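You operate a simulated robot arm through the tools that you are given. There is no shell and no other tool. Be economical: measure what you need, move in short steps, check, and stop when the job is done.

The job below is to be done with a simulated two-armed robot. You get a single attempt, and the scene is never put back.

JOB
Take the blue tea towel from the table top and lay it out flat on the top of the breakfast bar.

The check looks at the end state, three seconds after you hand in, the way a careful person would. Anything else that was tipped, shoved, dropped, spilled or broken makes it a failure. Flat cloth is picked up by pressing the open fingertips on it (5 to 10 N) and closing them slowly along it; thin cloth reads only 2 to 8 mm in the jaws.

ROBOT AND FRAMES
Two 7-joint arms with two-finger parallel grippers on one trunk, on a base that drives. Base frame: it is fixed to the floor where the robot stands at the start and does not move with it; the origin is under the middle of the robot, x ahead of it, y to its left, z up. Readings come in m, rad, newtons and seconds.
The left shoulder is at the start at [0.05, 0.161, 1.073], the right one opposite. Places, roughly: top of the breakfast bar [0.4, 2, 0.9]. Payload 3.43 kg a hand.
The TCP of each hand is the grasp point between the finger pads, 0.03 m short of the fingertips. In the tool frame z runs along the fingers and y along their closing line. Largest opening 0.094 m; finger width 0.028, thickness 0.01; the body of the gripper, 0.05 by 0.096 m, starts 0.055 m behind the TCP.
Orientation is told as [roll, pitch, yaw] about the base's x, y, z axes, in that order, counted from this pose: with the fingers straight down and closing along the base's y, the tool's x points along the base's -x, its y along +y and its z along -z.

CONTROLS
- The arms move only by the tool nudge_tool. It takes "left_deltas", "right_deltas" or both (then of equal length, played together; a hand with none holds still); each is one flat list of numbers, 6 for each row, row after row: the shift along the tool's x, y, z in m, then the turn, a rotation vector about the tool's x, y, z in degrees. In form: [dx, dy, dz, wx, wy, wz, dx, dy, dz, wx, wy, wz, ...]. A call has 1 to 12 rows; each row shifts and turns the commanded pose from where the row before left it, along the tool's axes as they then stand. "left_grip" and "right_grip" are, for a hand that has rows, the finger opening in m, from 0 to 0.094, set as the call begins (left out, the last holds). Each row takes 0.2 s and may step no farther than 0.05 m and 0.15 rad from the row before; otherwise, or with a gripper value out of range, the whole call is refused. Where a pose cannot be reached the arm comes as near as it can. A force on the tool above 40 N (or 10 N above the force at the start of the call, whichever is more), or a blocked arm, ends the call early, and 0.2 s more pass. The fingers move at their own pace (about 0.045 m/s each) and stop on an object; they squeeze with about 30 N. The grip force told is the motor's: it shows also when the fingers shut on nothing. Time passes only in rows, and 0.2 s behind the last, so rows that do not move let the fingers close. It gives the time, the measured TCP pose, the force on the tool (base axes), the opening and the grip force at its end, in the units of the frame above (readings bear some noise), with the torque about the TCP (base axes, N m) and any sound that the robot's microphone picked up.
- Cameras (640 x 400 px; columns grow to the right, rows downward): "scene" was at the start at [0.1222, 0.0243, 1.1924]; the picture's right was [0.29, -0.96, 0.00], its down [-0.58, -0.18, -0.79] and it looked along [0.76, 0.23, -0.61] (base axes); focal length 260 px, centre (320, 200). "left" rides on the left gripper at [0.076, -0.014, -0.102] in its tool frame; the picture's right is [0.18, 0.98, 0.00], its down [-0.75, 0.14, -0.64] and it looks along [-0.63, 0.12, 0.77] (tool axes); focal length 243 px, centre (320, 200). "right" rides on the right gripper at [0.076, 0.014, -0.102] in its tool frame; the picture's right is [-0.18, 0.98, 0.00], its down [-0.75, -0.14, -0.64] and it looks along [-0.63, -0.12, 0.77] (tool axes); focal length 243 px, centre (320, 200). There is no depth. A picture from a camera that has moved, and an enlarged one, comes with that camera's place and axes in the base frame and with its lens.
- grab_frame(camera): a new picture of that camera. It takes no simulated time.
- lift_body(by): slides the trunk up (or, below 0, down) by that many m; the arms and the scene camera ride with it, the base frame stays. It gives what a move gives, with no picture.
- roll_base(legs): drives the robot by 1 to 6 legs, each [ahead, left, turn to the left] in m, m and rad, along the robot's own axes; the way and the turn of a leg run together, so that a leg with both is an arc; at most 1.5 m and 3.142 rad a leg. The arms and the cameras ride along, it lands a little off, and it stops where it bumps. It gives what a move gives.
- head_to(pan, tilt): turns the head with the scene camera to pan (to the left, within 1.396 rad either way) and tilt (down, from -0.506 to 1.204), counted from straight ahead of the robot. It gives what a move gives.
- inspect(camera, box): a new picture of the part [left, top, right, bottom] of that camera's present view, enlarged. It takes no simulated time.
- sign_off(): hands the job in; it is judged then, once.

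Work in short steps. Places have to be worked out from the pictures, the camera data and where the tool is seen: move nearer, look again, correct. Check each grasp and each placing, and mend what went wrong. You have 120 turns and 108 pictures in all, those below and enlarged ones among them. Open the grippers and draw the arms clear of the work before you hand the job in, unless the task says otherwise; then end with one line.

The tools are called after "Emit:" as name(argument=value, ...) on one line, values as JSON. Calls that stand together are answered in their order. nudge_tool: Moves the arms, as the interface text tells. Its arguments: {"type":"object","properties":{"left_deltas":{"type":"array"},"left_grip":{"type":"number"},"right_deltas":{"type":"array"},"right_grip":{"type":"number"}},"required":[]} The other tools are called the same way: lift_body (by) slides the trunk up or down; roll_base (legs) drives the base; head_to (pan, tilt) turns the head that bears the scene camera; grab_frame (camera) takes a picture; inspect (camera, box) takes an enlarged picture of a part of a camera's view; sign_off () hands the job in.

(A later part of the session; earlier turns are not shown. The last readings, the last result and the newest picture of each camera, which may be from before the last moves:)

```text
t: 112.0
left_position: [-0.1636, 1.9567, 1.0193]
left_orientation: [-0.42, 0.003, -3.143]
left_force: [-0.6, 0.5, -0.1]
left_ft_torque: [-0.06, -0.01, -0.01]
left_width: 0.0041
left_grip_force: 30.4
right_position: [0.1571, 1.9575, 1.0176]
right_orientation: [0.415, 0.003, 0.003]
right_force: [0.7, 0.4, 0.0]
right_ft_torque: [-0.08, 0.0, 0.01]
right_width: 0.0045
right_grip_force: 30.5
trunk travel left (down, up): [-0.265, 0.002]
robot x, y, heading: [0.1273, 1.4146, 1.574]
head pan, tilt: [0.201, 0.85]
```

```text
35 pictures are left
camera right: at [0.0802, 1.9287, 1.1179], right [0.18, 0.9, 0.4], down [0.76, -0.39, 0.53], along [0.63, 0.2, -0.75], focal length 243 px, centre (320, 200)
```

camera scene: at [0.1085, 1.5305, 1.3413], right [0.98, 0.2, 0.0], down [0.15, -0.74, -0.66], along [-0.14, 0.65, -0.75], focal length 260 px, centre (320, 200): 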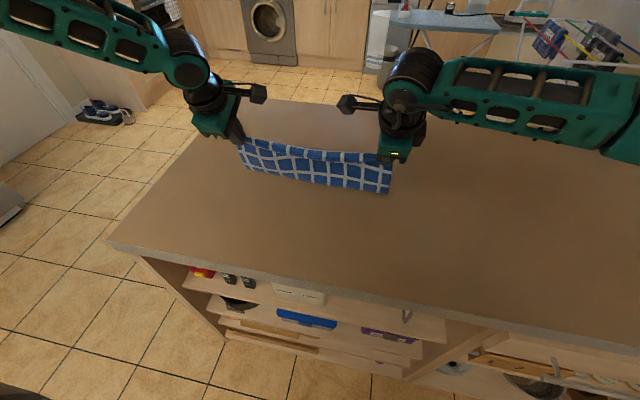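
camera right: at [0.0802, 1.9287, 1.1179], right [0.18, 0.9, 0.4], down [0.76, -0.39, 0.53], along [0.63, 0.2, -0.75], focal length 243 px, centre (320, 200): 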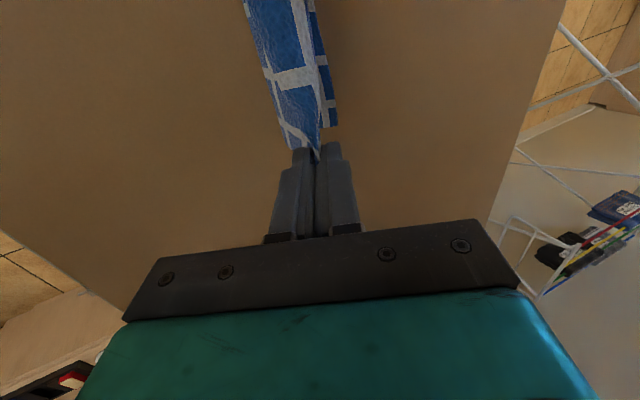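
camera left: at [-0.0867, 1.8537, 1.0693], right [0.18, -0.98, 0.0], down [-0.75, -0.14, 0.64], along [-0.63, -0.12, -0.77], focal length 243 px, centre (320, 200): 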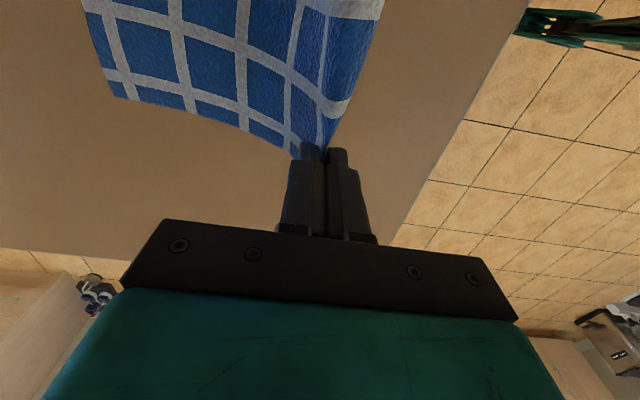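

Far edge at ≈2.03. Continue back and down, staying ~7 cm high, then rotate the tips towards the robot.

Emit:
nudge_tool(left_deltas=[0, 0.0157, 0.0007, 0, 0, 0, 0, 0.0157, 0.0007, 0, 0, 0, 0, 0.0157, 0.0007, 0, 0, 0, 0, 0.0157, 0.0007, 0, 0, 0, 0, 0.0157, 0.0007, 0, 0, 0, 0, 0, 0, -8, 0, 0, 0, 0, 0, -8, 0, 0, 0, 0, 0, -8, 0, 0, 0, 0, 0, -8, 0, 0, 0, 0, 0, -8, 0, 0, 0, 0, 0, -8, 0, 0, 0, 0, 0, 0, 0, 0], right_deltas=[0, -0.0157, 0.0007, 0, 0, 0, 0, -0.0157, 0.0007, 0, 0, 0, 0, -0.0157, 0.0007, 0, 0, 0, 0, -0.0157, 0.0007, 0, 0, 0, 0, -0.0157, 0.0007, 0, 0, 0, 0, 0, 0, 8, 0, 0, 0, 0, 0, 8, 0, 0, 0, 0, 0, 8, 0, 0, 0, 0, 0, 8, 0, 0, 0, 0, 0, 8, 0, 0, 0, 0, 0, 8, 0, 0, 0, 0, 0, 0, 0, 0])

Emit:
grab_frame(camera="scene")

Emit:
grab_frame(camera="right")

```text
t: 114.5
left_position: [-0.1711, 1.8663, 0.9981]
left_orientation: [0.419, 0.003, 3.142]
left_force: [3.8, 0.5, 0.5]
left_ft_torque: [0.05, -0.08, 0.05]
left_width: 0.0039
left_grip_force: 30.2
left hand out of reach, approached as far as the arm can: row 11
right_position: [0.1558, 1.8872, 0.9829]
right_orientation: [-0.422, 0.003, 0.005]
right_force: [-3.6, 0.1, 0.0]
right_ft_torque: [0.04, 0.1, -0.08]
right_width: 0.0047
right_grip_force: 30.2
trunk travel left (down, up): [-0.265, 0.002]
robot x, y, heading: [0.1257, 1.4185, 1.578]
head pan, tilt: [0.201, 0.85]
```

```text
34 pictures are left
camera scene: at [0.1087, 1.5304, 1.3413], right [0.98, 0.2, 0.0], down [0.15, -0.74, -0.66], along [-0.14, 0.65, -0.75], focal length 260 px, centre (320, 200)
```

scene: 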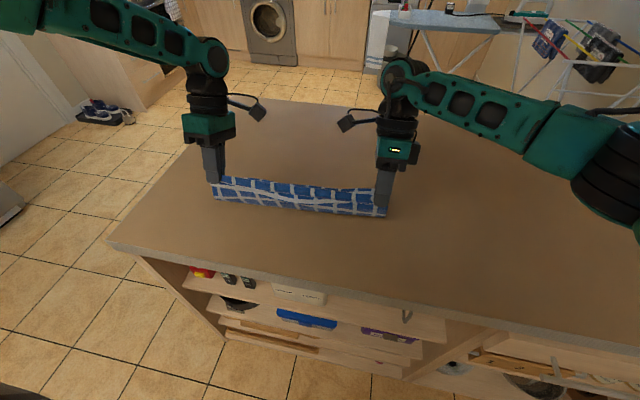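

```text
33 pictures are left
camera right: at [0.0801, 1.9419, 1.0715], right [0.18, 0.9, -0.4], down [0.76, 0.14, 0.64], along [0.63, -0.42, -0.65], focal length 243 px, centre (320, 200)
```

right: 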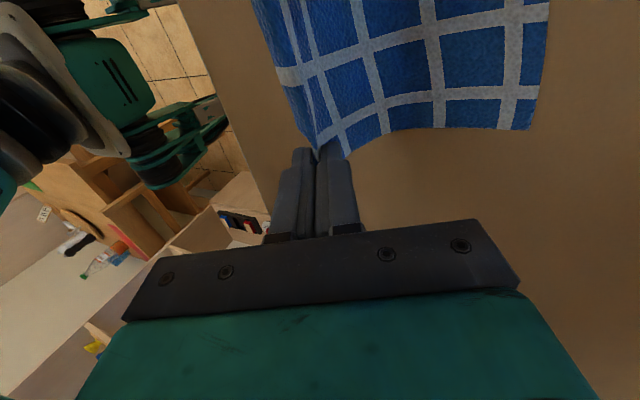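

Left overran a limit slightly at full back-tilt. Back off to 16° tilt on both and align the left with the right.

Emit:
nudge_tool(left_deltas=[0, 0, 0, 8, 0, 0, 0.0025, -0.0117, 0.0045, 0, 0, 0, 0.0025, -0.0116, 0.0044, 0, 0, 0, 0, 0, 0, 0, 0, 0], right_deltas=[0, 0, 0, -8, 0, 0, 0, 0, 0, 0, 0, 0, 0, 0, 0, 0, 0, 0, 0, 0, 0, 0, 0, 0])

Emit:
inspect(camera="scene", box=[190, 130, 410, 250])

Emit:
grab_frame(camera="left")

```text
t: 115.5
left_position: [-0.1679, 1.8865, 0.9852]
left_orientation: [0.278, 0.003, -3.14]
left_force: [1.0, -0.2, -0.5]
left_ft_torque: [0.0, 0.02, 0.05]
left_width: 0.0039
left_grip_force: 30.1
right_position: [0.157, 1.8887, 0.9831]
right_orientation: [-0.281, 0.002, 0.003]
right_force: [-0.6, -0.6, -0.1]
right_ft_torque: [0.01, 0.02, -0.05]
right_width: 0.0044
right_grip_force: 30.4
trunk travel left (down, up): [-0.265, 0.002]
robot x, y, heading: [0.1265, 1.4121, 1.579]
head pan, tilt: [0.201, 0.85]
```

```text
2.91 times, centred on (300, 190) of scene
camera zoom: at [0.1084, 1.5305, 1.3413], right [0.98, 0.2, 0.0], down [0.15, -0.74, -0.66], along [-0.14, 0.65, -0.75], focal length 758 px, centre (378, 229)
```

zoom: 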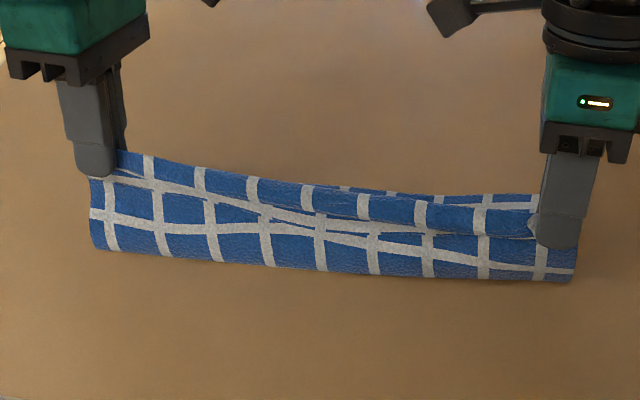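

```text
31 pictures are left
camera left: at [-0.0901, 1.9294, 1.0797], right [0.18, -0.95, 0.27], down [-0.75, 0.04, 0.65], along [-0.63, -0.32, -0.71], focal length 243 px, centre (320, 200)
```

left: 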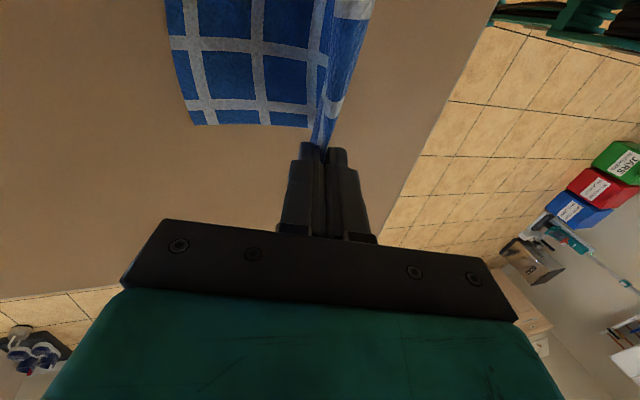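

The rotation and pull dragged the far edge to roughly y ≈ 1.97, too close to the front. I'll redo it: raise and move forward again.

Emit:
nudge_tool(left_deltas=[0, -0.0066, -0.0186, 0, 0, 0, 0, -0.0066, -0.0186, 0, 0, 0, 0, -0.0066, -0.0186, 0, 0, 0, 0, -0.0066, -0.0186, 0, 0, 0, 0, -0.0066, -0.0186, 0, 0, 0, 0, -0.0066, -0.0186, 0, 0, 0, 0, -0.0066, -0.0186, 0, 0, 0, 0, -0.0066, -0.0186, 0, 0, 0, 0, 0, 0, 8, 0, 0, 0, 0, 0, 8, 0, 0], right_deltas=[0, 0.0066, -0.0186, 0, 0, 0, 0, 0.0066, -0.0186, 0, 0, 0, 0, 0.0066, -0.0186, 0, 0, 0, 0, 0.0066, -0.0186, 0, 0, 0, 0, 0.0066, -0.0186, 0, 0, 0, 0, 0.0066, -0.0186, 0, 0, 0, 0, 0.0066, -0.0186, 0, 0, 0, 0, 0.0066, -0.0186, 0, 0, 0, 0, 0, 0, -8, 0, 0, 0, 0, 0, -8, 0, 0])

Emit:
nudge_tool(left_deltas=[0, 0, 0, 8, 0, 0, 0, 0, 0, 8, 0, 0, 0, 0, 0, 8, 0, 0, 0, -0.0183, 0.0081, 0, 0, 0, 0, -0.0183, 0.0081, 0, 0, 0, 0, -0.0183, 0.0081, 0, 0, 0, 0, -0.0183, 0.0081, 0, 0, 0, 0, 0, 0, 0, 0, 0], right_deltas=[0, 0, 0, -8, 0, 0, 0, 0, 0, -8, 0, 0, 0, 0, 0, -8, 0, 0, 0, 0.0183, 0.0081, 0, 0, 0, 0, 0.0183, 0.0081, 0, 0, 0, 0, 0.0183, 0.0081, 0, 0, 0, 0, 0.0183, 0.0081, 0, 0, 0, 0, 0, 0, 0, 0, 0])

Emit:
inspect(camera="scene", box=[210, 40, 430, 180])

```text
t: 117.8
left_position: [-0.1778, 1.9386, 1.1212]
left_orientation: [-0.001, 0.004, 3.14]
left_force: [16.3, 1.8, -0.8]
left_ft_torque: [0.02, -0.33, 0.02]
left_width: 0.0038
left_grip_force: 29.7
left hand out of reach, approached as far as the arm can: row 2, 3, 4, 5, 6, 7, 8
right_position: [0.1577, 1.9763, 1.113]
right_orientation: [-0.001, 0.007, 0.008]
right_force: [-15.4, -2.6, 1.5]
right_ft_torque: [-0.12, 0.51, 0.02]
right_width: 0.0044
right_grip_force: 30.2
right hand out of reach, approached as far as the arm can: row 8
trunk travel left (down, up): [-0.265, 0.002]
robot x, y, heading: [0.1242, 1.4188, 1.573]
head pan, tilt: [0.201, 0.85]
```

```text
t: 119.5
left_position: [-0.1797, 2.0179, 1.1219]
left_orientation: [-0.42, 0.001, 3.142]
left_force: [14.6, 0.9, -1.1]
left_ft_torque: [0.01, -0.28, -0.09]
left_width: 0.0039
left_grip_force: 30.2
right_position: [0.1559, 2.0574, 1.1109]
right_orientation: [0.417, 0.002, 0.008]
right_force: [-15.7, -1.7, 1.0]
right_ft_torque: [-0.14, 0.44, 0.18]
right_width: 0.0045
right_grip_force: 30.1
trunk travel left (down, up): [-0.265, 0.002]
robot x, y, heading: [0.1225, 1.4113, 1.576]
head pan, tilt: [0.201, 0.85]
```

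```text
2.86 times, centred on (320, 110) of scene
camera zoom: at [0.1086, 1.5302, 1.3413], right [0.98, 0.2, 0.0], down [0.15, -0.74, -0.66], along [-0.14, 0.65, -0.75], focal length 744 px, centre (320, 457)
```

zoom: 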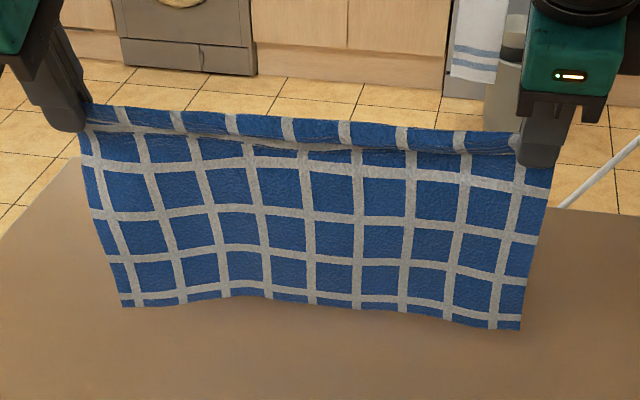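

The left hand lagged and the cloth is tensioned at 15 N. Align the left hand with the right.

Emit:
nudge_tool(left_deltas=[0.007, -0.0149, 0.0121, 0, 0, 0, 0.007, -0.0149, 0.0121, 0, 0, 0, 0, 0, 0, 0, 0, 0], right_deltas=[0, 0, 0, 0, 0, 0, 0, 0, 0, 0, 0, 0, 0, 0, 0, 0, 0, 0])

```text
t: 120.3
left_position: [-0.1678, 2.057, 1.1112]
left_orientation: [-0.418, -0.002, -3.141]
left_force: [0.7, -0.2, -1.5]
left_ft_torque: [-0.05, 0.0, -0.01]
left_width: 0.0036
left_grip_force: 29.5
right_position: [0.1572, 2.0573, 1.1117]
right_orientation: [0.415, 0.001, 0.001]
right_force: [-0.4, -1.1, -0.4]
right_ft_torque: [-0.07, 0.04, -0.03]
right_width: 0.0043
right_grip_force: 30.2
trunk travel left (down, up): [-0.265, 0.002]
robot x, y, heading: [0.1254, 1.4141, 1.576]
head pan, tilt: [0.201, 0.85]
```

Aligned and untensioned. Lay again with balanced drop and pull.

Emit:
nudge_tool(left_deltas=[0, 0.0041, 0.0091, 0, 0, 0, 0, 0.0123, 0.0055, 0, 0, 0, 0, 0.0123, 0.0055, 0, 0, 0, 0, 0.0123, 0.0055, 0, 0, 0, 0, 0.0123, 0.0055, 0, 0, 0, 0, 0.0123, 0.0055, 0, 0, 0, 0, 0.0123, 0.0055, 0, 0, 0, 0, 0.0123, 0.0055, 0, 0, 0, 0, 0.0151, 0.0043, 0, 0, 0, 0, 0.0151, 0.0043, 0, 0, 0, 0, 0.0151, 0.0043, 0, 0, 0, 0, 0, 0, 0, 0, 0], right_deltas=[0, -0.0041, 0.0091, 0, 0, 0, 0, -0.0123, 0.0055, 0, 0, 0, 0, -0.0123, 0.0055, 0, 0, 0, 0, -0.0123, 0.0055, 0, 0, 0, 0, -0.0123, 0.0055, 0, 0, 0, 0, -0.0123, 0.0055, 0, 0, 0, 0, -0.0123, 0.0055, 0, 0, 0, 0, -0.0123, 0.0055, 0, 0, 0, 0, -0.0151, 0.0043, 0, 0, 0, 0, -0.0151, 0.0043, 0, 0, 0, 0, -0.0151, 0.0043, 0, 0, 0, 0, 0, 0, 0, 0, 0])

Emit:
grab_frame(camera="right")

Emit:
grab_frame(camera="left")

```text
t: 123.0
left_position: [-0.166, 1.9561, 0.9991]
left_orientation: [-0.419, 0.001, 3.143]
left_force: [0.9, 0.7, -0.3]
left_ft_torque: [-0.03, -0.01, 0.0]
left_width: 0.0036
left_grip_force: 30.1
right_position: [0.1583, 1.9569, 0.9999]
right_orientation: [0.417, 0.001, 0.002]
right_force: [-0.2, 0.0, -0.1]
right_ft_torque: [-0.05, 0.0, 0.0]
right_width: 0.0042
right_grip_force: 30.2
trunk travel left (down, up): [-0.265, 0.002]
robot x, y, heading: [0.1252, 1.4141, 1.58]
head pan, tilt: [0.201, 0.85]
```

```text
29 pictures are left
camera right: at [0.0824, 1.9281, 1.1004], right [0.18, 0.9, 0.4], down [0.76, -0.39, 0.53], along [0.63, 0.2, -0.75], focal length 243 px, centre (320, 200)
```

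right: 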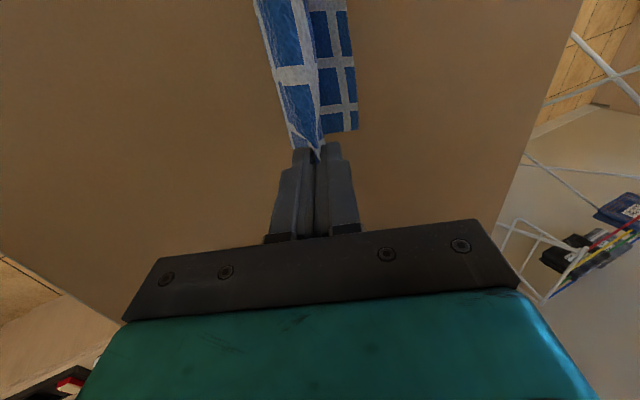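

```text
28 pictures are left
camera left: at [-0.0886, 1.9283, 1.0999], right [0.18, -0.9, -0.4], down [-0.75, -0.39, 0.53], along [-0.63, 0.2, -0.75], focal length 243 px, centre (320, 200)
```

left: 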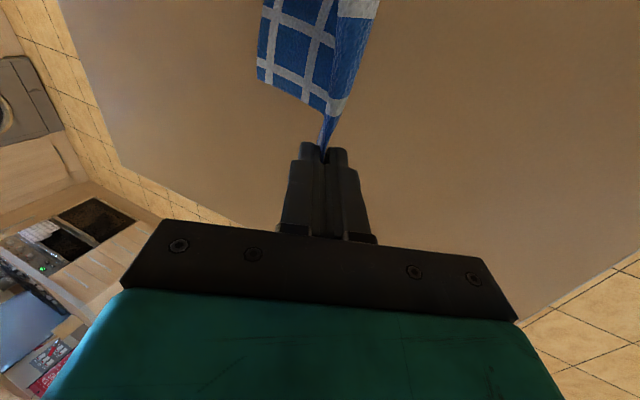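

Far edge is now at y ≈ 2.05–2.07. Come back and lower further, then rotate tips towards the robot by 16°.

Emit:
nudge_tool(left_deltas=[0, 0.0165, 0.0025, 0, 0, 0, 0, 0.0165, 0.0025, 0, 0, 0, 0, 0.0165, 0.0025, 0, 0, 0, 0, 0.0165, 0.0025, 0, 0, 0, 0, 0.0165, 0.0025, 0, 0, 0, 0, 0, 0, -8, 0, 0, 0, 0, 0, -8, 0, 0, 0, 0, 0, -8, 0, 0, 0, 0, 0, -8, 0, 0, 0, 0, 0, -8, 0, 0, 0, 0, 0, 0, 0, 0], right_deltas=[0, -0.0165, 0.0025, 0, 0, 0, 0, -0.0165, 0.0025, 0, 0, 0, 0, -0.0165, 0.0025, 0, 0, 0, 0, -0.0165, 0.0025, 0, 0, 0, 0, -0.0165, 0.0025, 0, 0, 0, 0, 0, 0, 8, 0, 0, 0, 0, 0, 8, 0, 0, 0, 0, 0, 8, 0, 0, 0, 0, 0, 8, 0, 0, 0, 0, 0, 8, 0, 0, 0, 0, 0, 0, 0, 0])

Emit:
grab_frame(camera="right")

Emit:
inspect(camera="scene", box=[190, 120, 410, 240])

```text
t: 125.3
left_position: [-0.1697, 1.8737, 0.966]
left_orientation: [0.28, 0.002, 3.142]
left_force: [1.0, -0.7, -0.4]
left_ft_torque: [0.02, -0.04, -0.01]
left_width: 0.004
left_grip_force: 29.6
left hand out of reach, approached as far as the arm can: row 10
right_position: [0.1575, 1.8871, 0.9562]
right_orientation: [-0.283, 0.004, 0.005]
right_force: [-1.5, -0.5, -0.6]
right_ft_torque: [0.02, 0.07, -0.01]
right_width: 0.0044
right_grip_force: 30.5
trunk travel left (down, up): [-0.265, 0.002]
robot x, y, heading: [0.1257, 1.4185, 1.578]
head pan, tilt: [0.201, 0.85]
```

```text
27 pictures are left
camera right: at [0.0814, 1.9288, 1.0525], right [0.18, 0.94, -0.28], down [0.76, 0.05, 0.65], along [0.63, -0.32, -0.71], focal length 243 px, centre (320, 200)
```

right: 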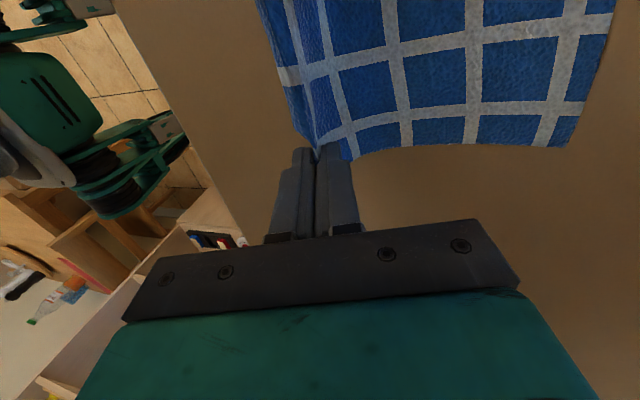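

```text
2.91 times, centred on (300, 180) of scene
camera zoom: at [0.1088, 1.5305, 1.3413], right [0.98, 0.2, 0.0], down [0.15, -0.74, -0.66], along [-0.14, 0.65, -0.75], focal length 758 px, centre (378, 258)
```

zoom: 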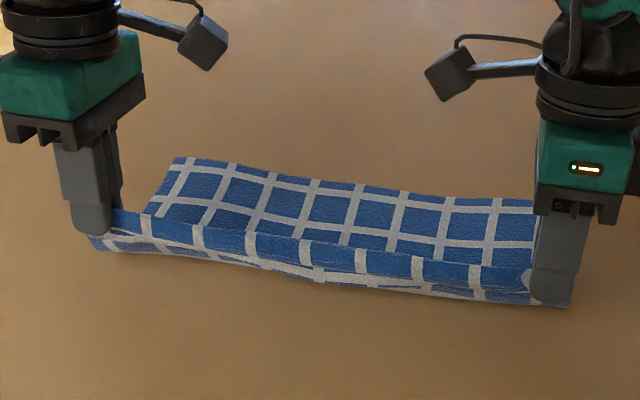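

The towel is out flat towards the back (far edge ≈1.985) with the hem hanging on my side. Pull straight back ~7 cm at this height so the hem stays clear of the bar.

Emit:
nudge_tool(left_deltas=[0.0008, 0.0115, 0.005, 0, 0, 0, 0.0008, 0.0115, 0.005, 0, 0, 0, 0.0008, 0.0115, 0.005, 0, 0, 0, 0.0008, 0.0115, 0.005, 0, 0, 0, 0.0008, 0.0115, 0.005, 0, 0, 0, 0, 0, 0, 0, 0, 0], right_deltas=[0, -0.0144, 0.0041, 0, 0, 0, 0, -0.0144, 0.0041, 0, 0, 0, 0, -0.0144, 0.0041, 0, 0, 0, 0, -0.0144, 0.0041, 0, 0, 0, 0, -0.0144, 0.0041, 0, 0, 0, 0, 0, 0, 0, 0, 0])

Emit:
inspect(camera="scene", box=[190, 140, 410, 270])

Emit:
grab_frame(camera="right")

Emit:
grab_frame(camera="left")

```text
t: 126.8
left_position: [-0.1665, 1.8115, 0.9592]
left_orientation: [0.28, 0.002, -3.141]
left_force: [0.0, -0.8, 0.5]
left_ft_torque: [0.04, -0.01, -0.01]
left_width: 0.0035
left_grip_force: 30.0
right_position: [0.1581, 1.8121, 0.9545]
right_orientation: [-0.28, 0.002, 0.004]
right_force: [0.1, 1.0, -1.3]
right_ft_torque: [0.09, 0.04, 0.04]
right_width: 0.0042
right_grip_force: 29.6
trunk travel left (down, up): [-0.265, 0.002]
robot x, y, heading: [0.1239, 1.4176, 1.572]
head pan, tilt: [0.201, 0.85]
```

```text
2.91 times, centred on (300, 205) of scene
camera zoom: at [0.1085, 1.5305, 1.3413], right [0.98, 0.2, 0.0], down [0.15, -0.74, -0.66], along [-0.14, 0.65, -0.75], focal length 758 px, centre (378, 186)
```

zoom: 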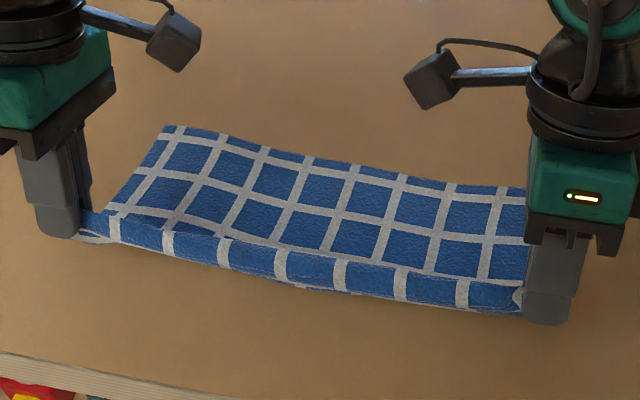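

```text
24 pictures are left
camera right: at [0.0819, 1.8532, 1.0519], right [0.18, 0.95, -0.27], down [0.75, 0.05, 0.65], along [0.63, -0.32, -0.7], focal length 243 px, centre (320, 200)
```

right: 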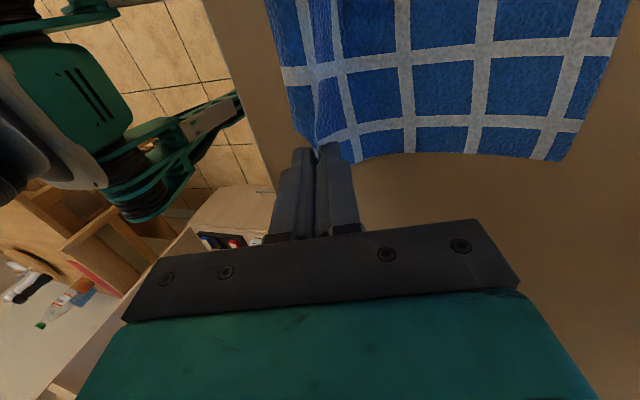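

```text
23 pictures are left
camera left: at [-0.0887, 1.8545, 1.0533], right [0.18, -0.94, 0.27], down [-0.75, 0.04, 0.66], along [-0.63, -0.33, -0.71], focal length 243 px, centre (320, 200)
```

left: 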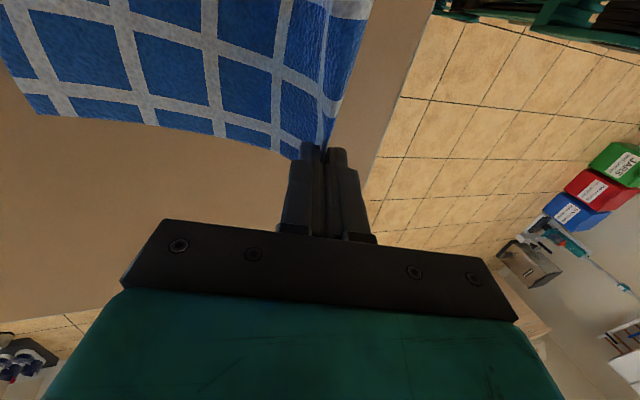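

The far edge still drags and only ~3.4 rows lie free, so the old hem is still tucked and held in the pinch. New plan: set this down, then lift the towel by its far edge with a tight pinch so the near hem unfolds by gravity, and lay it forward. Lower and release now.

Emit:
nudge_tool(left_deltas=[0, -0.0037, 0.0128, 0, 0, 0, 0, -0.0037, 0.0128, 0, 0, 0, 0, -0.0032, 0.0109, 0, 0, 0, 0, 0, 0, 0, 0, 0], right_deltas=[0, 0.0033, 0.0115, 0, 0, 0, 0, 0.0033, 0.0115, 0, 0, 0, 0, 0.003, 0.01, 0, 0, 0, 0, 0, 0, 0, 0, 0])

Emit:
nudge_tool(left_deltas=[0, 0, 0, 0, 0, 0, 0, 0, 0, 0, 0, 0, 0, 0, 0, 0, 0, 0, 0, 0, 0, 0, 0, 0], right_deltas=[0, 0, 0, 0, 0, 0, 0, 0, 0, 0, 0, 0, 0, 0, 0, 0, 0, 0, 0, 0, 0, 0, 0, 0], left_grip=0.05, right_grip=0.05)

Emit:
nudge_tool(left_deltas=[0, 0, -0.02, 0, 0, 0, 0, 0, -0.03, 0, 0, 0, 0, 0, -0.03, 0, 0, 0, 0, 0, -0.03, 0, 0, 0, 0, 0, -0.03, 0, 0, 0, 0, 0, 0, 8, 0, 0, 0, 0, 0, 8, 0, 0], right_deltas=[0, 0, -0.02, 0, 0, 0, 0, 0, -0.03, 0, 0, 0, 0, 0, -0.03, 0, 0, 0, 0, 0, -0.03, 0, 0, 0, 0, 0, -0.03, 0, 0, 0, 0, 0, 0, -8, 0, 0, 0, 0, 0, -8, 0, 0])

Emit:
inspect(camera="scene", box=[180, 130, 420, 270])

```text
t: 127.8
left_position: [-0.1651, 1.8111, 0.9207]
left_orientation: [0.281, 0.002, -3.141]
left_force: [0.7, -0.4, 0.3]
left_ft_torque: [0.05, -0.03, -0.01]
left_width: 0.0037
left_grip_force: 30.1
right_position: [0.1579, 1.8124, 0.9208]
right_orientation: [-0.283, 0.001, 0.005]
right_force: [-0.4, 0.3, -1.1]
right_ft_torque: [0.1, 0.01, -0.01]
right_width: 0.0043
right_grip_force: 29.8
trunk travel left (down, up): [-0.265, 0.002]
robot x, y, heading: [0.1237, 1.4128, 1.572]
head pan, tilt: [0.201, 0.85]
```

```text
t: 128.8
left_position: [-0.1666, 1.8116, 0.9199]
left_orientation: [0.279, 0.003, 3.142]
left_force: [0.8, 0.0, 0.1]
left_ft_torque: [-0.01, -0.01, 0.03]
left_width: 0.0499
left_grip_force: 0.1
right_position: [0.1582, 1.8123, 0.9211]
right_orientation: [-0.281, 0.002, 0.004]
right_force: [0.9, 0.0, 0.3]
right_ft_torque: [0.0, 0.03, -0.01]
right_width: 0.0499
right_grip_force: 0.2
trunk travel left (down, up): [-0.265, 0.002]
robot x, y, heading: [0.1268, 1.4144, 1.575]
head pan, tilt: [0.201, 0.85]
```

```text
t: 130.3
left_position: [-0.168, 1.851, 1.0556]
left_orientation: [-0.002, 0.002, 3.142]
left_force: [-0.2, 0.0, -0.1]
left_ft_torque: [0.02, 0.02, 0.01]
left_width: 0.0498
left_grip_force: 0.1
right_position: [0.1573, 1.8518, 1.0571]
right_orientation: [-0.002, 0.0, 0.003]
right_force: [-0.3, 0.7, 0.5]
right_ft_torque: [0.0, -0.01, 0.0]
right_width: 0.0501
right_grip_force: 0.0
trunk travel left (down, up): [-0.265, 0.002]
robot x, y, heading: [0.1249, 1.4154, 1.58]
head pan, tilt: [0.201, 0.85]
```

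```text
2.67 times, centred on (300, 200) of scene
camera zoom: at [0.1085, 1.5299, 1.3414], right [0.98, 0.2, 0.0], down [0.15, -0.73, -0.66], along [-0.14, 0.65, -0.75], focal length 694 px, centre (373, 200)
```

zoom: 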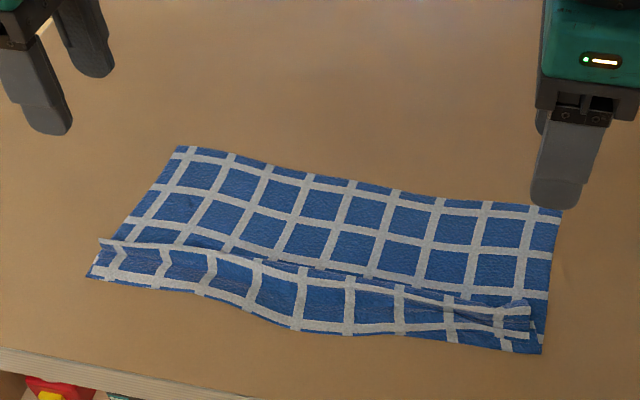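

The hem has actually opened out; what remains is a pleat (~5 cm double) across the near third, near edge at y ≈ 1.79, far edge ≈ 1.94. I'll pinch the far edge tightly, peel it up and lay it forward to pull out the pleat. Position over the far corners.

Emit:
nudge_tool(left_deltas=[0.006, -0.019, 0, 0, 0, 0, 0.006, -0.019, 0, 0, 0, 0, 0.006, -0.019, 0, 0, 0, 0, 0.005, -0.019, 0, 0, 0, 0, 0, 0, 0.03, 0, 0, 0, 0, 0, 0.03, 0, 0, 0, 0, 0, 0.03, 0, 0, 0, 0, 0, 0.02, 0, 0, 0, 0, 0, 0, 0, 0, 0], right_deltas=[-0.002, 0.016, 0, 0, 0, 0, -0.002, 0.016, 0, 0, 0, 0, -0.002, 0.016, 0, 0, 0, 0, -0.002, 0.015, 0, 0, 0, 0, 0, 0, 0.03, 0, 0, 0, 0, 0, 0.03, 0, 0, 0, 0, 0, 0.03, 0, 0, 0, 0, 0, 0.02, 0, 0, 0, 0, 0, 0, 0, 0, 0], left_grip=0.03, right_grip=0.03)

Emit:
grab_frame(camera="left")

Emit:
grab_frame(camera="right")

```text
t: 132.3
left_position: [-0.1504, 1.9127, 0.9563]
left_orientation: [0.0, 0.002, 3.142]
left_force: [-0.9, -0.1, -0.6]
left_ft_torque: [0.03, -0.04, 0.05]
left_width: 0.0297
left_grip_force: 0.0
left hand out of reach, approached as far as the arm can: row 7, 8
right_position: [0.1662, 1.9146, 0.947]
right_orientation: [-0.002, 0.002, 0.004]
right_force: [0.4, -0.1, -0.2]
right_ft_torque: [0.0, -0.03, 0.0]
right_width: 0.0301
right_grip_force: 0.0
trunk travel left (down, up): [-0.265, 0.002]
robot x, y, heading: [0.126, 1.4153, 1.573]
head pan, tilt: [0.201, 0.85]
```

```text
21 pictures are left
camera left: at [-0.0732, 1.9284, 1.0575], right [0.18, -0.98, 0.0], down [-0.75, -0.14, 0.64], along [-0.63, -0.12, -0.77], focal length 243 px, centre (320, 200)
```

left: 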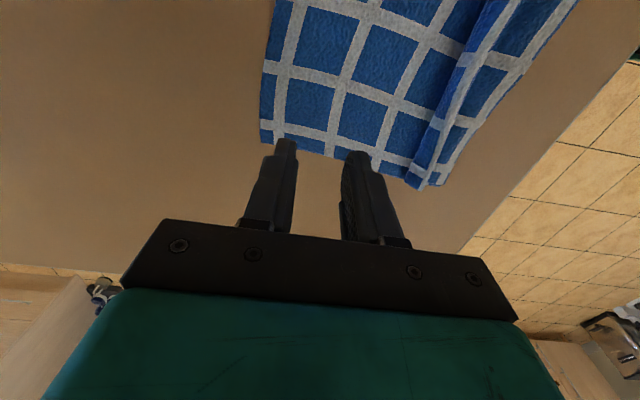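

```text
20 pictures are left
camera right: at [0.0901, 1.9277, 1.0506], right [0.18, 0.98, 0.0], down [0.76, -0.14, 0.64], along [0.63, -0.12, -0.77], focal length 243 px, centre (320, 200)
```

right: 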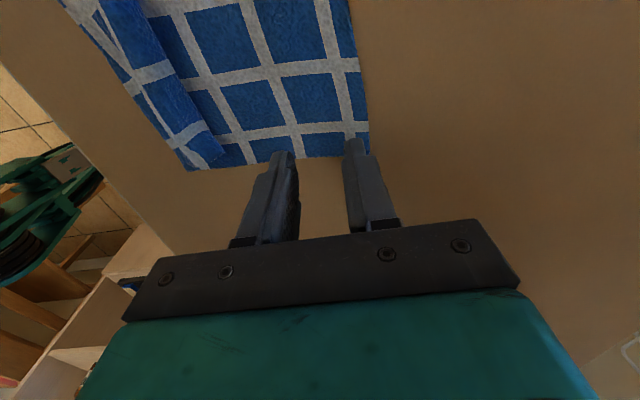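

The left arm is short of reach at this low height relative to its shoulder. Raise the hands and lower the trunk by 0.12 to gain reach; far corners measure (−0.167, 1.956) and (0.190, 1.947).

Emit:
nudge_tool(left_deltas=[0, 0, -0.03, 0, 0, 0, 0, 0, -0.03, 0, 0, 0, 0, 0, -0.03, 0, 0, 0, 0, 0, -0.03, 0, 0, 0, 0, -0.012, 0, 0, 0, 0, 0, -0.012, 0, 0, 0, 0, 0, 0, 0, 0, 0, 0], right_deltas=[0, 0, -0.03, 0, 0, 0, 0, 0, -0.03, 0, 0, 0, 0, 0, -0.03, 0, 0, 0, 0, 0, -0.03, 0, 0, 0, -0.003, 0.0065, 0, 0, 0, 0, -0.003, 0.0065, 0, 0, 0, 0, 0, 0, 0, 0, 0, 0])

Emit:
lift_body(by=-0.12)

```text
t: 133.9
left_position: [-0.1513, 1.9407, 1.0745]
left_orientation: [0.001, 0.001, 3.14]
left_force: [-0.9, 0.3, 0.9]
left_ft_torque: [-0.02, -0.05, 0.03]
left_width: 0.0296
left_grip_force: 0.0
right_position: [0.1733, 1.9263, 1.064]
right_orientation: [-0.002, 0.0, 0.003]
right_force: [0.2, 0.3, 0.1]
right_ft_torque: [0.01, 0.02, 0.05]
right_width: 0.0298
right_grip_force: 0.1
trunk travel left (down, up): [-0.265, 0.002]
robot x, y, heading: [0.1242, 1.4161, 1.577]
head pan, tilt: [0.201, 0.85]
```

```text
t: 135.4
left_position: [-0.1512, 1.9408, 0.9548]
left_orientation: [0.0, 0.002, 3.142]
left_force: [0.3, -0.4, -1.0]
left_ft_torque: [-0.01, 0.02, 0.01]
left_width: 0.0301
left_grip_force: 0.0
right_position: [0.1725, 1.926, 0.9455]
right_orientation: [-0.002, 0.003, 0.003]
right_force: [0.0, -0.4, 0.2]
right_ft_torque: [0.02, -0.02, 0.0]
right_width: 0.0298
right_grip_force: 0.0
trunk travel left (down, up): [-0.145, 0.122]
robot x, y, heading: [0.1235, 1.4136, 1.579]
head pan, tilt: [0.201, 0.85]
```

Reach is fine now. Descend to TCP ≈ 0.917 and check both hand views.

Emit:
nudge_tool(left_deltas=[0, 0, 0.02, 0, 0, 0, 0, 0, 0.017, 0, 0, 0, 0, 0, 0, 0, 0, 0], right_deltas=[0, 0, 0.015, 0, 0, 0, 0, 0, 0.013, 0, 0, 0, 0, 0, 0, 0, 0, 0])

Emit:
grab_frame(camera="left")

Emit:
grab_frame(camera="right")

```text
t: 136.2
left_position: [-0.1489, 1.9391, 0.9187]
left_orientation: [0.001, 0.0, -3.142]
left_force: [0.8, -0.4, 0.7]
left_ft_torque: [0.01, 0.01, 0.02]
left_width: 0.0299
left_grip_force: 0.1
right_position: [0.1722, 1.927, 0.9168]
right_orientation: [-0.002, 0.002, 0.002]
right_force: [0.8, -0.1, -0.1]
right_ft_torque: [0.05, -0.03, 0.0]
right_width: 0.0301
right_grip_force: 0.0
trunk travel left (down, up): [-0.145, 0.122]
robot x, y, heading: [0.1248, 1.4147, 1.575]
head pan, tilt: [0.201, 0.85]
```

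```text
19 pictures are left
camera left: at [-0.0727, 1.9543, 1.021], right [0.18, -0.98, 0.0], down [-0.75, -0.14, 0.64], along [-0.63, -0.12, -0.77], focal length 243 px, centre (320, 200)
```

left: 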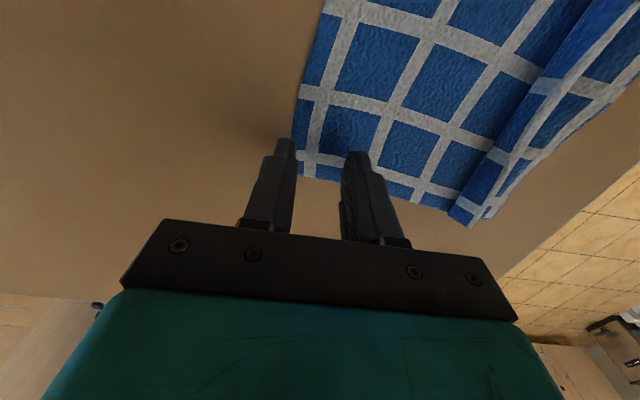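

```text
18 pictures are left
camera right: at [0.0958, 1.9404, 1.0208], right [0.18, 0.98, 0.0], down [0.76, -0.14, 0.64], along [0.63, -0.12, -0.77], focal length 243 px, centre (320, 200)
```

right: 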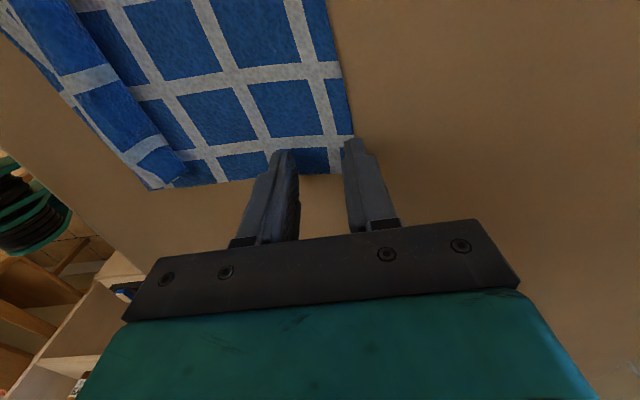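

Good alignment. Nudge left 5 mm in, descend to contact.

Emit:
nudge_tool(left_deltas=[0, 0.005, 0.003, 0, 0, 0, 0, 0, 0.003, 0, 0, 0, 0, 0, 0, 0, 0, 0], right_deltas=[0, 0, 0.003, 0, 0, 0, 0, 0, 0.002, 0, 0, 0, 0, 0, 0, 0, 0, 0])

Emit:
nudge_tool(left_deltas=[0, 0, 0.002, 0, 0, 0, 0, 0, 0, 0, 0, 0], right_deltas=[0, 0, 0.002, 0, 0, 0, 0, 0, 0, 0, 0, 0])

```text
t: 137.1
left_position: [-0.1497, 1.9341, 0.9129]
left_orientation: [0.0, 0.001, -3.142]
left_force: [-0.1, 0.7, 0.5]
left_ft_torque: [-0.01, 0.02, 0.01]
left_width: 0.0302
left_grip_force: 0.1
right_position: [0.1729, 1.9263, 0.9118]
right_orientation: [-0.002, 0.0, 0.003]
right_force: [-0.3, 0.3, 0.8]
right_ft_torque: [0.02, 0.0, 0.02]
right_width: 0.0301
right_grip_force: 0.1
trunk travel left (down, up): [-0.145, 0.122]
robot x, y, heading: [0.1251, 1.4156, 1.574]
head pan, tilt: [0.201, 0.85]
```

```text
t: 137.7
left_position: [-0.1499, 1.9358, 0.9105]
left_orientation: [-0.003, 0.002, 3.141]
left_force: [0.8, -1.4, 9.4]
left_ft_torque: [-0.12, 0.02, 0.03]
left_width: 0.03
left_grip_force: 0.0
right_position: [0.1714, 1.9266, 0.9116]
right_orientation: [-0.001, 0.003, 0.004]
right_force: [0.6, 0.9, 5.2]
right_ft_torque: [0.02, 0.01, 0.01]
right_width: 0.0302
right_grip_force: 0.2
trunk travel left (down, up): [-0.145, 0.122]
robot x, y, heading: [0.1273, 1.4157, 1.574]
head pan, tilt: [0.201, 0.85]
```

Contact of 9 N and 5 N: right for pinching. Close slowly.

Emit:
nudge_tool(left_deltas=[0, 0, 0, 0, 0, 0, 0, 0, 0, 0, 0, 0], right_deltas=[0, 0, 0.0005, 0, 0, 0, 0, 0, 0, 0, 0, 0], left_grip=0.02, right_grip=0.02)

Emit:
nudge_tool(left_deltas=[0, 0, 0, 0, 0, 0, 0, 0, 0, 0, 0, 0], right_deltas=[0, 0, 0, 0, 0, 0, 0, 0, 0, 0, 0, 0], left_grip=0.01, right_grip=0.01)

Emit:
nudge_tool(left_deltas=[0, 0, 0, 0, 0, 0, 0, 0, 0, 0, 0, 0, 0, 0, 0, 0, 0, 0], right_deltas=[0, 0, 0, 0, 0, 0, 0, 0, 0, 0, 0, 0, 0, 0, 0, 0, 0, 0], left_grip=0.0, right_grip=0.0)

Emit:
nudge_tool(left_deltas=[0, 0, -0.01, 0, 0, 0, 0, 0, -0.015, 0, 0, 0, 0, 0, -0.015, 0, 0, 0, 0, 0, 0, 0, 0, 0], right_deltas=[0, 0, -0.01, 0, 0, 0, 0, 0, -0.015, 0, 0, 0, 0, 0, -0.015, 0, 0, 0, 0, 0, 0, 0, 0, 0])

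Emit:
grab_frame(camera="scene")

```text
t: 138.2
left_position: [-0.1503, 1.934, 0.9124]
left_orientation: [-0.003, 0.0, 3.141]
left_force: [-0.7, 0.7, 10.9]
left_ft_torque: [0.01, 0.04, -0.01]
left_width: 0.019
left_grip_force: 0.0
right_position: [0.1709, 1.9262, 0.9117]
right_orientation: [0.001, 0.003, 0.003]
right_force: [0.1, -0.1, 8.3]
right_ft_torque: [-0.02, -0.04, -0.01]
right_width: 0.0192
right_grip_force: 0.1
trunk travel left (down, up): [-0.145, 0.122]
robot x, y, heading: [0.1244, 1.4173, 1.577]
head pan, tilt: [0.201, 0.85]
```

```text
t: 138.8
left_position: [-0.1511, 1.9341, 0.9114]
left_orientation: [-0.002, 0.001, 3.141]
left_force: [1.3, 0.4, 12.8]
left_ft_torque: [0.01, 0.03, -0.01]
left_width: 0.0094
left_grip_force: 0.0
right_position: [0.1728, 1.9254, 0.9123]
right_orientation: [0.003, 0.003, 0.003]
right_force: [-0.7, 0.2, 10.2]
right_ft_torque: [-0.01, -0.03, -0.01]
right_width: 0.0098
right_grip_force: 0.2
trunk travel left (down, up): [-0.145, 0.122]
robot x, y, heading: [0.1273, 1.4173, 1.577]
head pan, tilt: [0.201, 0.85]
```

```text
t: 139.7
left_position: [-0.1503, 1.9336, 0.9113]
left_orientation: [-0.002, 0.002, 3.142]
left_force: [1.0, -0.3, 14.1]
left_ft_torque: [-0.06, 0.1, 0.0]
left_width: 0.0023
left_grip_force: 29.8
right_position: [0.1725, 1.9259, 0.9118]
right_orientation: [-0.001, 0.003, 0.004]
right_force: [0.0, 0.3, 10.3]
right_ft_torque: [0.0, 0.02, -0.02]
right_width: 0.0071
right_grip_force: 30.2
trunk travel left (down, up): [-0.145, 0.122]
robot x, y, heading: [0.1241, 1.4137, 1.572]
head pan, tilt: [0.201, 0.85]
```

```text
t: 140.7
left_position: [-0.1501, 1.9337, 0.9511]
left_orientation: [0.001, 0.0, -3.142]
left_force: [1.6, -0.2, -0.2]
left_ft_torque: [0.03, 0.0, -0.02]
left_width: 0.0024
left_grip_force: 30.5
right_position: [0.1729, 1.9258, 0.9495]
right_orientation: [-0.002, 0.003, 0.005]
right_force: [-1.3, 0.0, 0.3]
right_ft_torque: [-0.02, 0.01, -0.02]
right_width: 0.007
right_grip_force: 29.9
trunk travel left (down, up): [-0.145, 0.122]
robot x, y, heading: [0.1265, 1.4158, 1.579]
head pan, tilt: [0.201, 0.85]
```

```text
17 pictures are left
camera scene: at [0.1085, 1.5305, 1.2213], right [0.98, 0.2, 0.0], down [0.15, -0.74, -0.66], along [-0.14, 0.65, -0.75], focal length 260 px, centre (320, 200)
```

scene: 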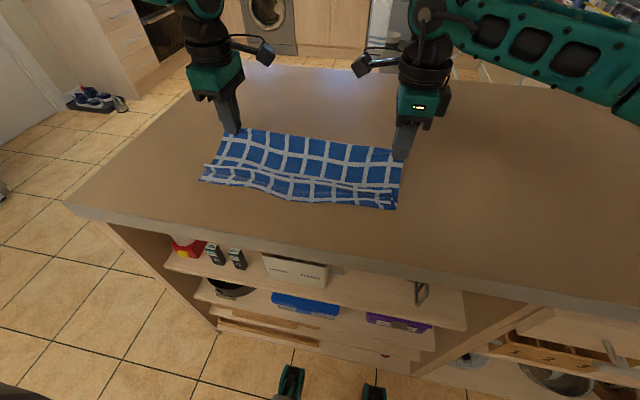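

Both edges gripped. Lift 8 cm while coming back 5 cm so the near edge stays and the pleat opens.

Emit:
nudge_tool(left_deltas=[0, 0.006, -0.012, 0, 0, 0, 0, 0.006, -0.012, 0, 0, 0, 0, 0.007, -0.012, 0, 0, 0, 0, 0.008, -0.012, 0, 0, 0, 0, 0.008, -0.012, 0, 0, 0, 0, 0.01, -0.012, 0, 0, 0, 0, 0.01, -0.012, 0, 0, 0, 0, 0.01, -0.012, 0, 0, 0, 0, 0, 0, 0, 0, 0], right_deltas=[0, -0.005, -0.012, 0, 0, 0, 0, -0.005, -0.012, 0, 0, 0, 0, -0.006, -0.012, 0, 0, 0, 0, -0.007, -0.012, 0, 0, 0, 0, -0.008, -0.012, 0, 0, 0, 0, -0.009, -0.012, 0, 0, 0, 0, -0.009, -0.012, 0, 0, 0, 0, -0.009, -0.012, 0, 0, 0, 0, 0, 0, 0, 0, 0])

Emit:
grab_frame(camera="scene")

```text
t: 142.7
left_position: [-0.1505, 1.8699, 1.0453]
left_orientation: [-0.001, 0.003, -3.14]
left_force: [1.7, 0.7, -0.9]
left_ft_torque: [-0.01, -0.01, -0.01]
left_width: 0.0027
left_grip_force: 30.0
right_position: [0.172, 1.8703, 1.045]
right_orientation: [-0.002, 0.002, 0.005]
right_force: [-1.2, 0.6, -0.7]
right_ft_torque: [0.0, 0.0, 0.01]
right_width: 0.007
right_grip_force: 29.6
trunk travel left (down, up): [-0.145, 0.122]
robot x, y, heading: [0.1315, 1.4131, 1.573]
head pan, tilt: [0.201, 0.85]
```

```text
16 pictures are left
camera scene: at [0.1085, 1.5304, 1.2213], right [0.98, 0.2, 0.0], down [0.15, -0.74, -0.66], along [-0.14, 0.65, -0.75], focal length 260 px, centre (320, 200)
```

scene: 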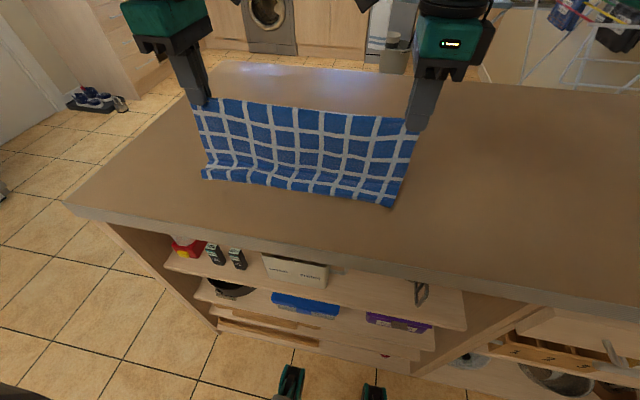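

The pleat is gone and the near edge (y ≈ 1.83) lies open. To leave enough reach for the far edge, re-hang it a bit nearer: raise by trunk and shift hands back so the bottom edge is above y ≈ 1.77.

Emit:
lift_body(by=0.115)

Emit:
nudge_tool(left_deltas=[0, 0.015, 0, 0, 0, 0, 0, 0.02, 0, 0, 0, 0, 0, 0.02, 0, 0, 0, 0, 0, 0.02, 0, 0, 0, 0, 0, 0.02, 0, 0, 0, 0, 0, 0, 0, 0, 0, 0, 0, 0, 0, 0, 0, 0], right_deltas=[0, -0.015, 0, 0, 0, 0, 0, -0.02, 0, 0, 0, 0, 0, -0.02, 0, 0, 0, 0, 0, -0.02, 0, 0, 0, 0, 0, -0.02, 0, 0, 0, 0, 0, 0, 0, 0, 0, 0, 0, 0, 0, 0, 0, 0])

Emit:
grab_frame(camera="scene")

```text
t: 144.1
left_position: [-0.1506, 1.871, 1.1607]
left_orientation: [0.001, 0.002, -3.142]
left_force: [1.1, -0.7, -0.2]
left_ft_torque: [-0.04, -0.04, -0.04]
left_width: 0.0027
left_grip_force: 29.5
right_position: [0.1726, 1.8694, 1.1599]
right_orientation: [-0.002, 0.002, 0.003]
right_force: [-0.6, 0.7, 0.0]
right_ft_torque: [-0.03, 0.06, 0.0]
right_width: 0.0067
right_grip_force: 30.6
trunk travel left (down, up): [-0.26, 0.007]
robot x, y, heading: [0.1223, 1.4124, 1.575]
head pan, tilt: [0.201, 0.85]
```

```text
t: 145.7
left_position: [-0.1512, 1.7755, 1.1603]
left_orientation: [0.0, 0.002, -3.142]
left_force: [1.8, 0.4, 1.2]
left_ft_torque: [-0.04, -0.02, -0.03]
left_width: 0.0026
left_grip_force: 30.4
right_position: [0.1721, 1.7743, 1.1614]
right_orientation: [-0.003, 0.002, 0.003]
right_force: [-2.4, -0.3, -0.6]
right_ft_torque: [0.01, 0.01, -0.03]
right_width: 0.0067
right_grip_force: 29.7
trunk travel left (down, up): [-0.26, 0.007]
robot x, y, heading: [0.1257, 1.4134, 1.579]
head pan, tilt: [0.201, 0.85]
```

```text
15 pictures are left
camera scene: at [0.1085, 1.5302, 1.3363], right [0.98, 0.2, 0.0], down [0.15, -0.74, -0.66], along [-0.14, 0.65, -0.75], focal length 260 px, centre (320, 200)
```

scene: 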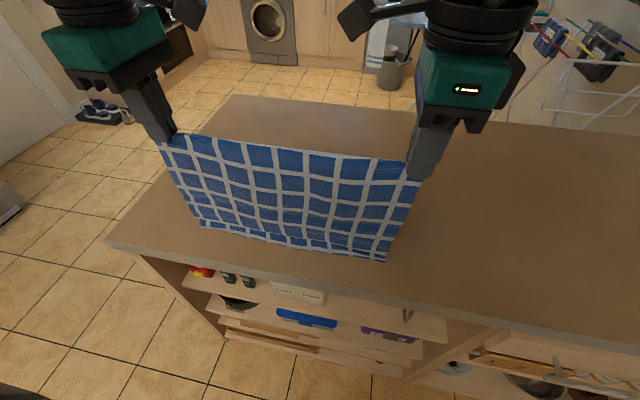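

Fully hanging and smooth, bottom edge ≈ z 0.92 over y ≈ 1.775. Lower to contact, then lay forward at 45°.

Emit:
nudge_tool(left_deltas=[0, 0, 0.012, 0, 0, 0, 0, 0, 0.012, 0, 0, 0, 0, 0, 0.012, 0, 0, 0, 0, -0.007, 0.01, 0, 0, 0, 0, -0.009, 0.01, 0, 0, 0, 0, -0.009, 0.01, 0, 0, 0, 0, -0.009, 0.01, 0, 0, 0, 0, -0.01, 0.01, 0, 0, 0, 0, -0.01, 0.01, 0, 0, 0, 0, -0.01, 0.01, 0, 0, 0, 0, -0.01, 0.01, 0, 0, 0, 0, 0, 0, 0, 0, 0], right_deltas=[0, 0, 0.012, 0, 0, 0, 0, 0, 0.012, 0, 0, 0, 0, 0, 0.012, 0, 0, 0, 0, 0.007, 0.01, 0, 0, 0, 0, 0.009, 0.01, 0, 0, 0, 0, 0.009, 0.01, 0, 0, 0, 0, 0.009, 0.01, 0, 0, 0, 0, 0.01, 0.01, 0, 0, 0, 0, 0.01, 0.01, 0, 0, 0, 0, 0.01, 0.01, 0, 0, 0, 0, 0.01, 0.01, 0, 0, 0, 0, 0, 0, 0, 0, 0])

Emit:
grab_frame(camera="scene")

```text
t: 148.3
left_position: [-0.1515, 1.8494, 1.0437]
left_orientation: [0.002, 0.002, 3.141]
left_force: [1.3, -0.7, 0.5]
left_ft_torque: [0.02, 0.02, -0.03]
left_width: 0.0024
left_grip_force: 29.4
right_position: [0.1723, 1.8481, 1.0438]
right_orientation: [-0.001, 0.002, 0.004]
right_force: [-1.5, -0.5, -0.2]
right_ft_torque: [-0.01, 0.06, -0.01]
right_width: 0.0068
right_grip_force: 30.2
trunk travel left (down, up): [-0.26, 0.007]
robot x, y, heading: [0.1271, 1.4188, 1.574]
head pan, tilt: [0.201, 0.85]
```

```text
14 pictures are left
camera scene: at [0.1085, 1.5302, 1.3363], right [0.98, 0.2, 0.0], down [0.15, -0.74, -0.66], along [-0.14, 0.65, -0.75], focal length 260 px, centre (320, 200)
```

scene: 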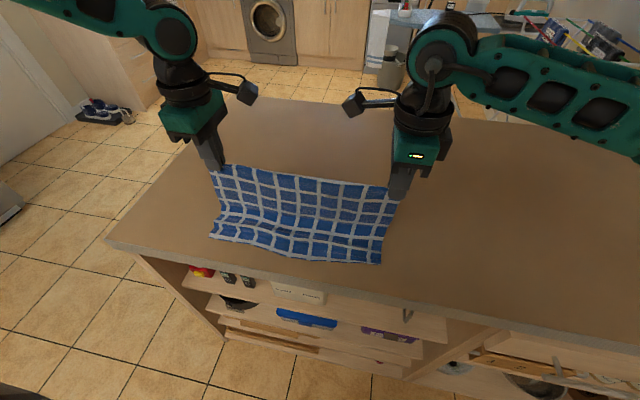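

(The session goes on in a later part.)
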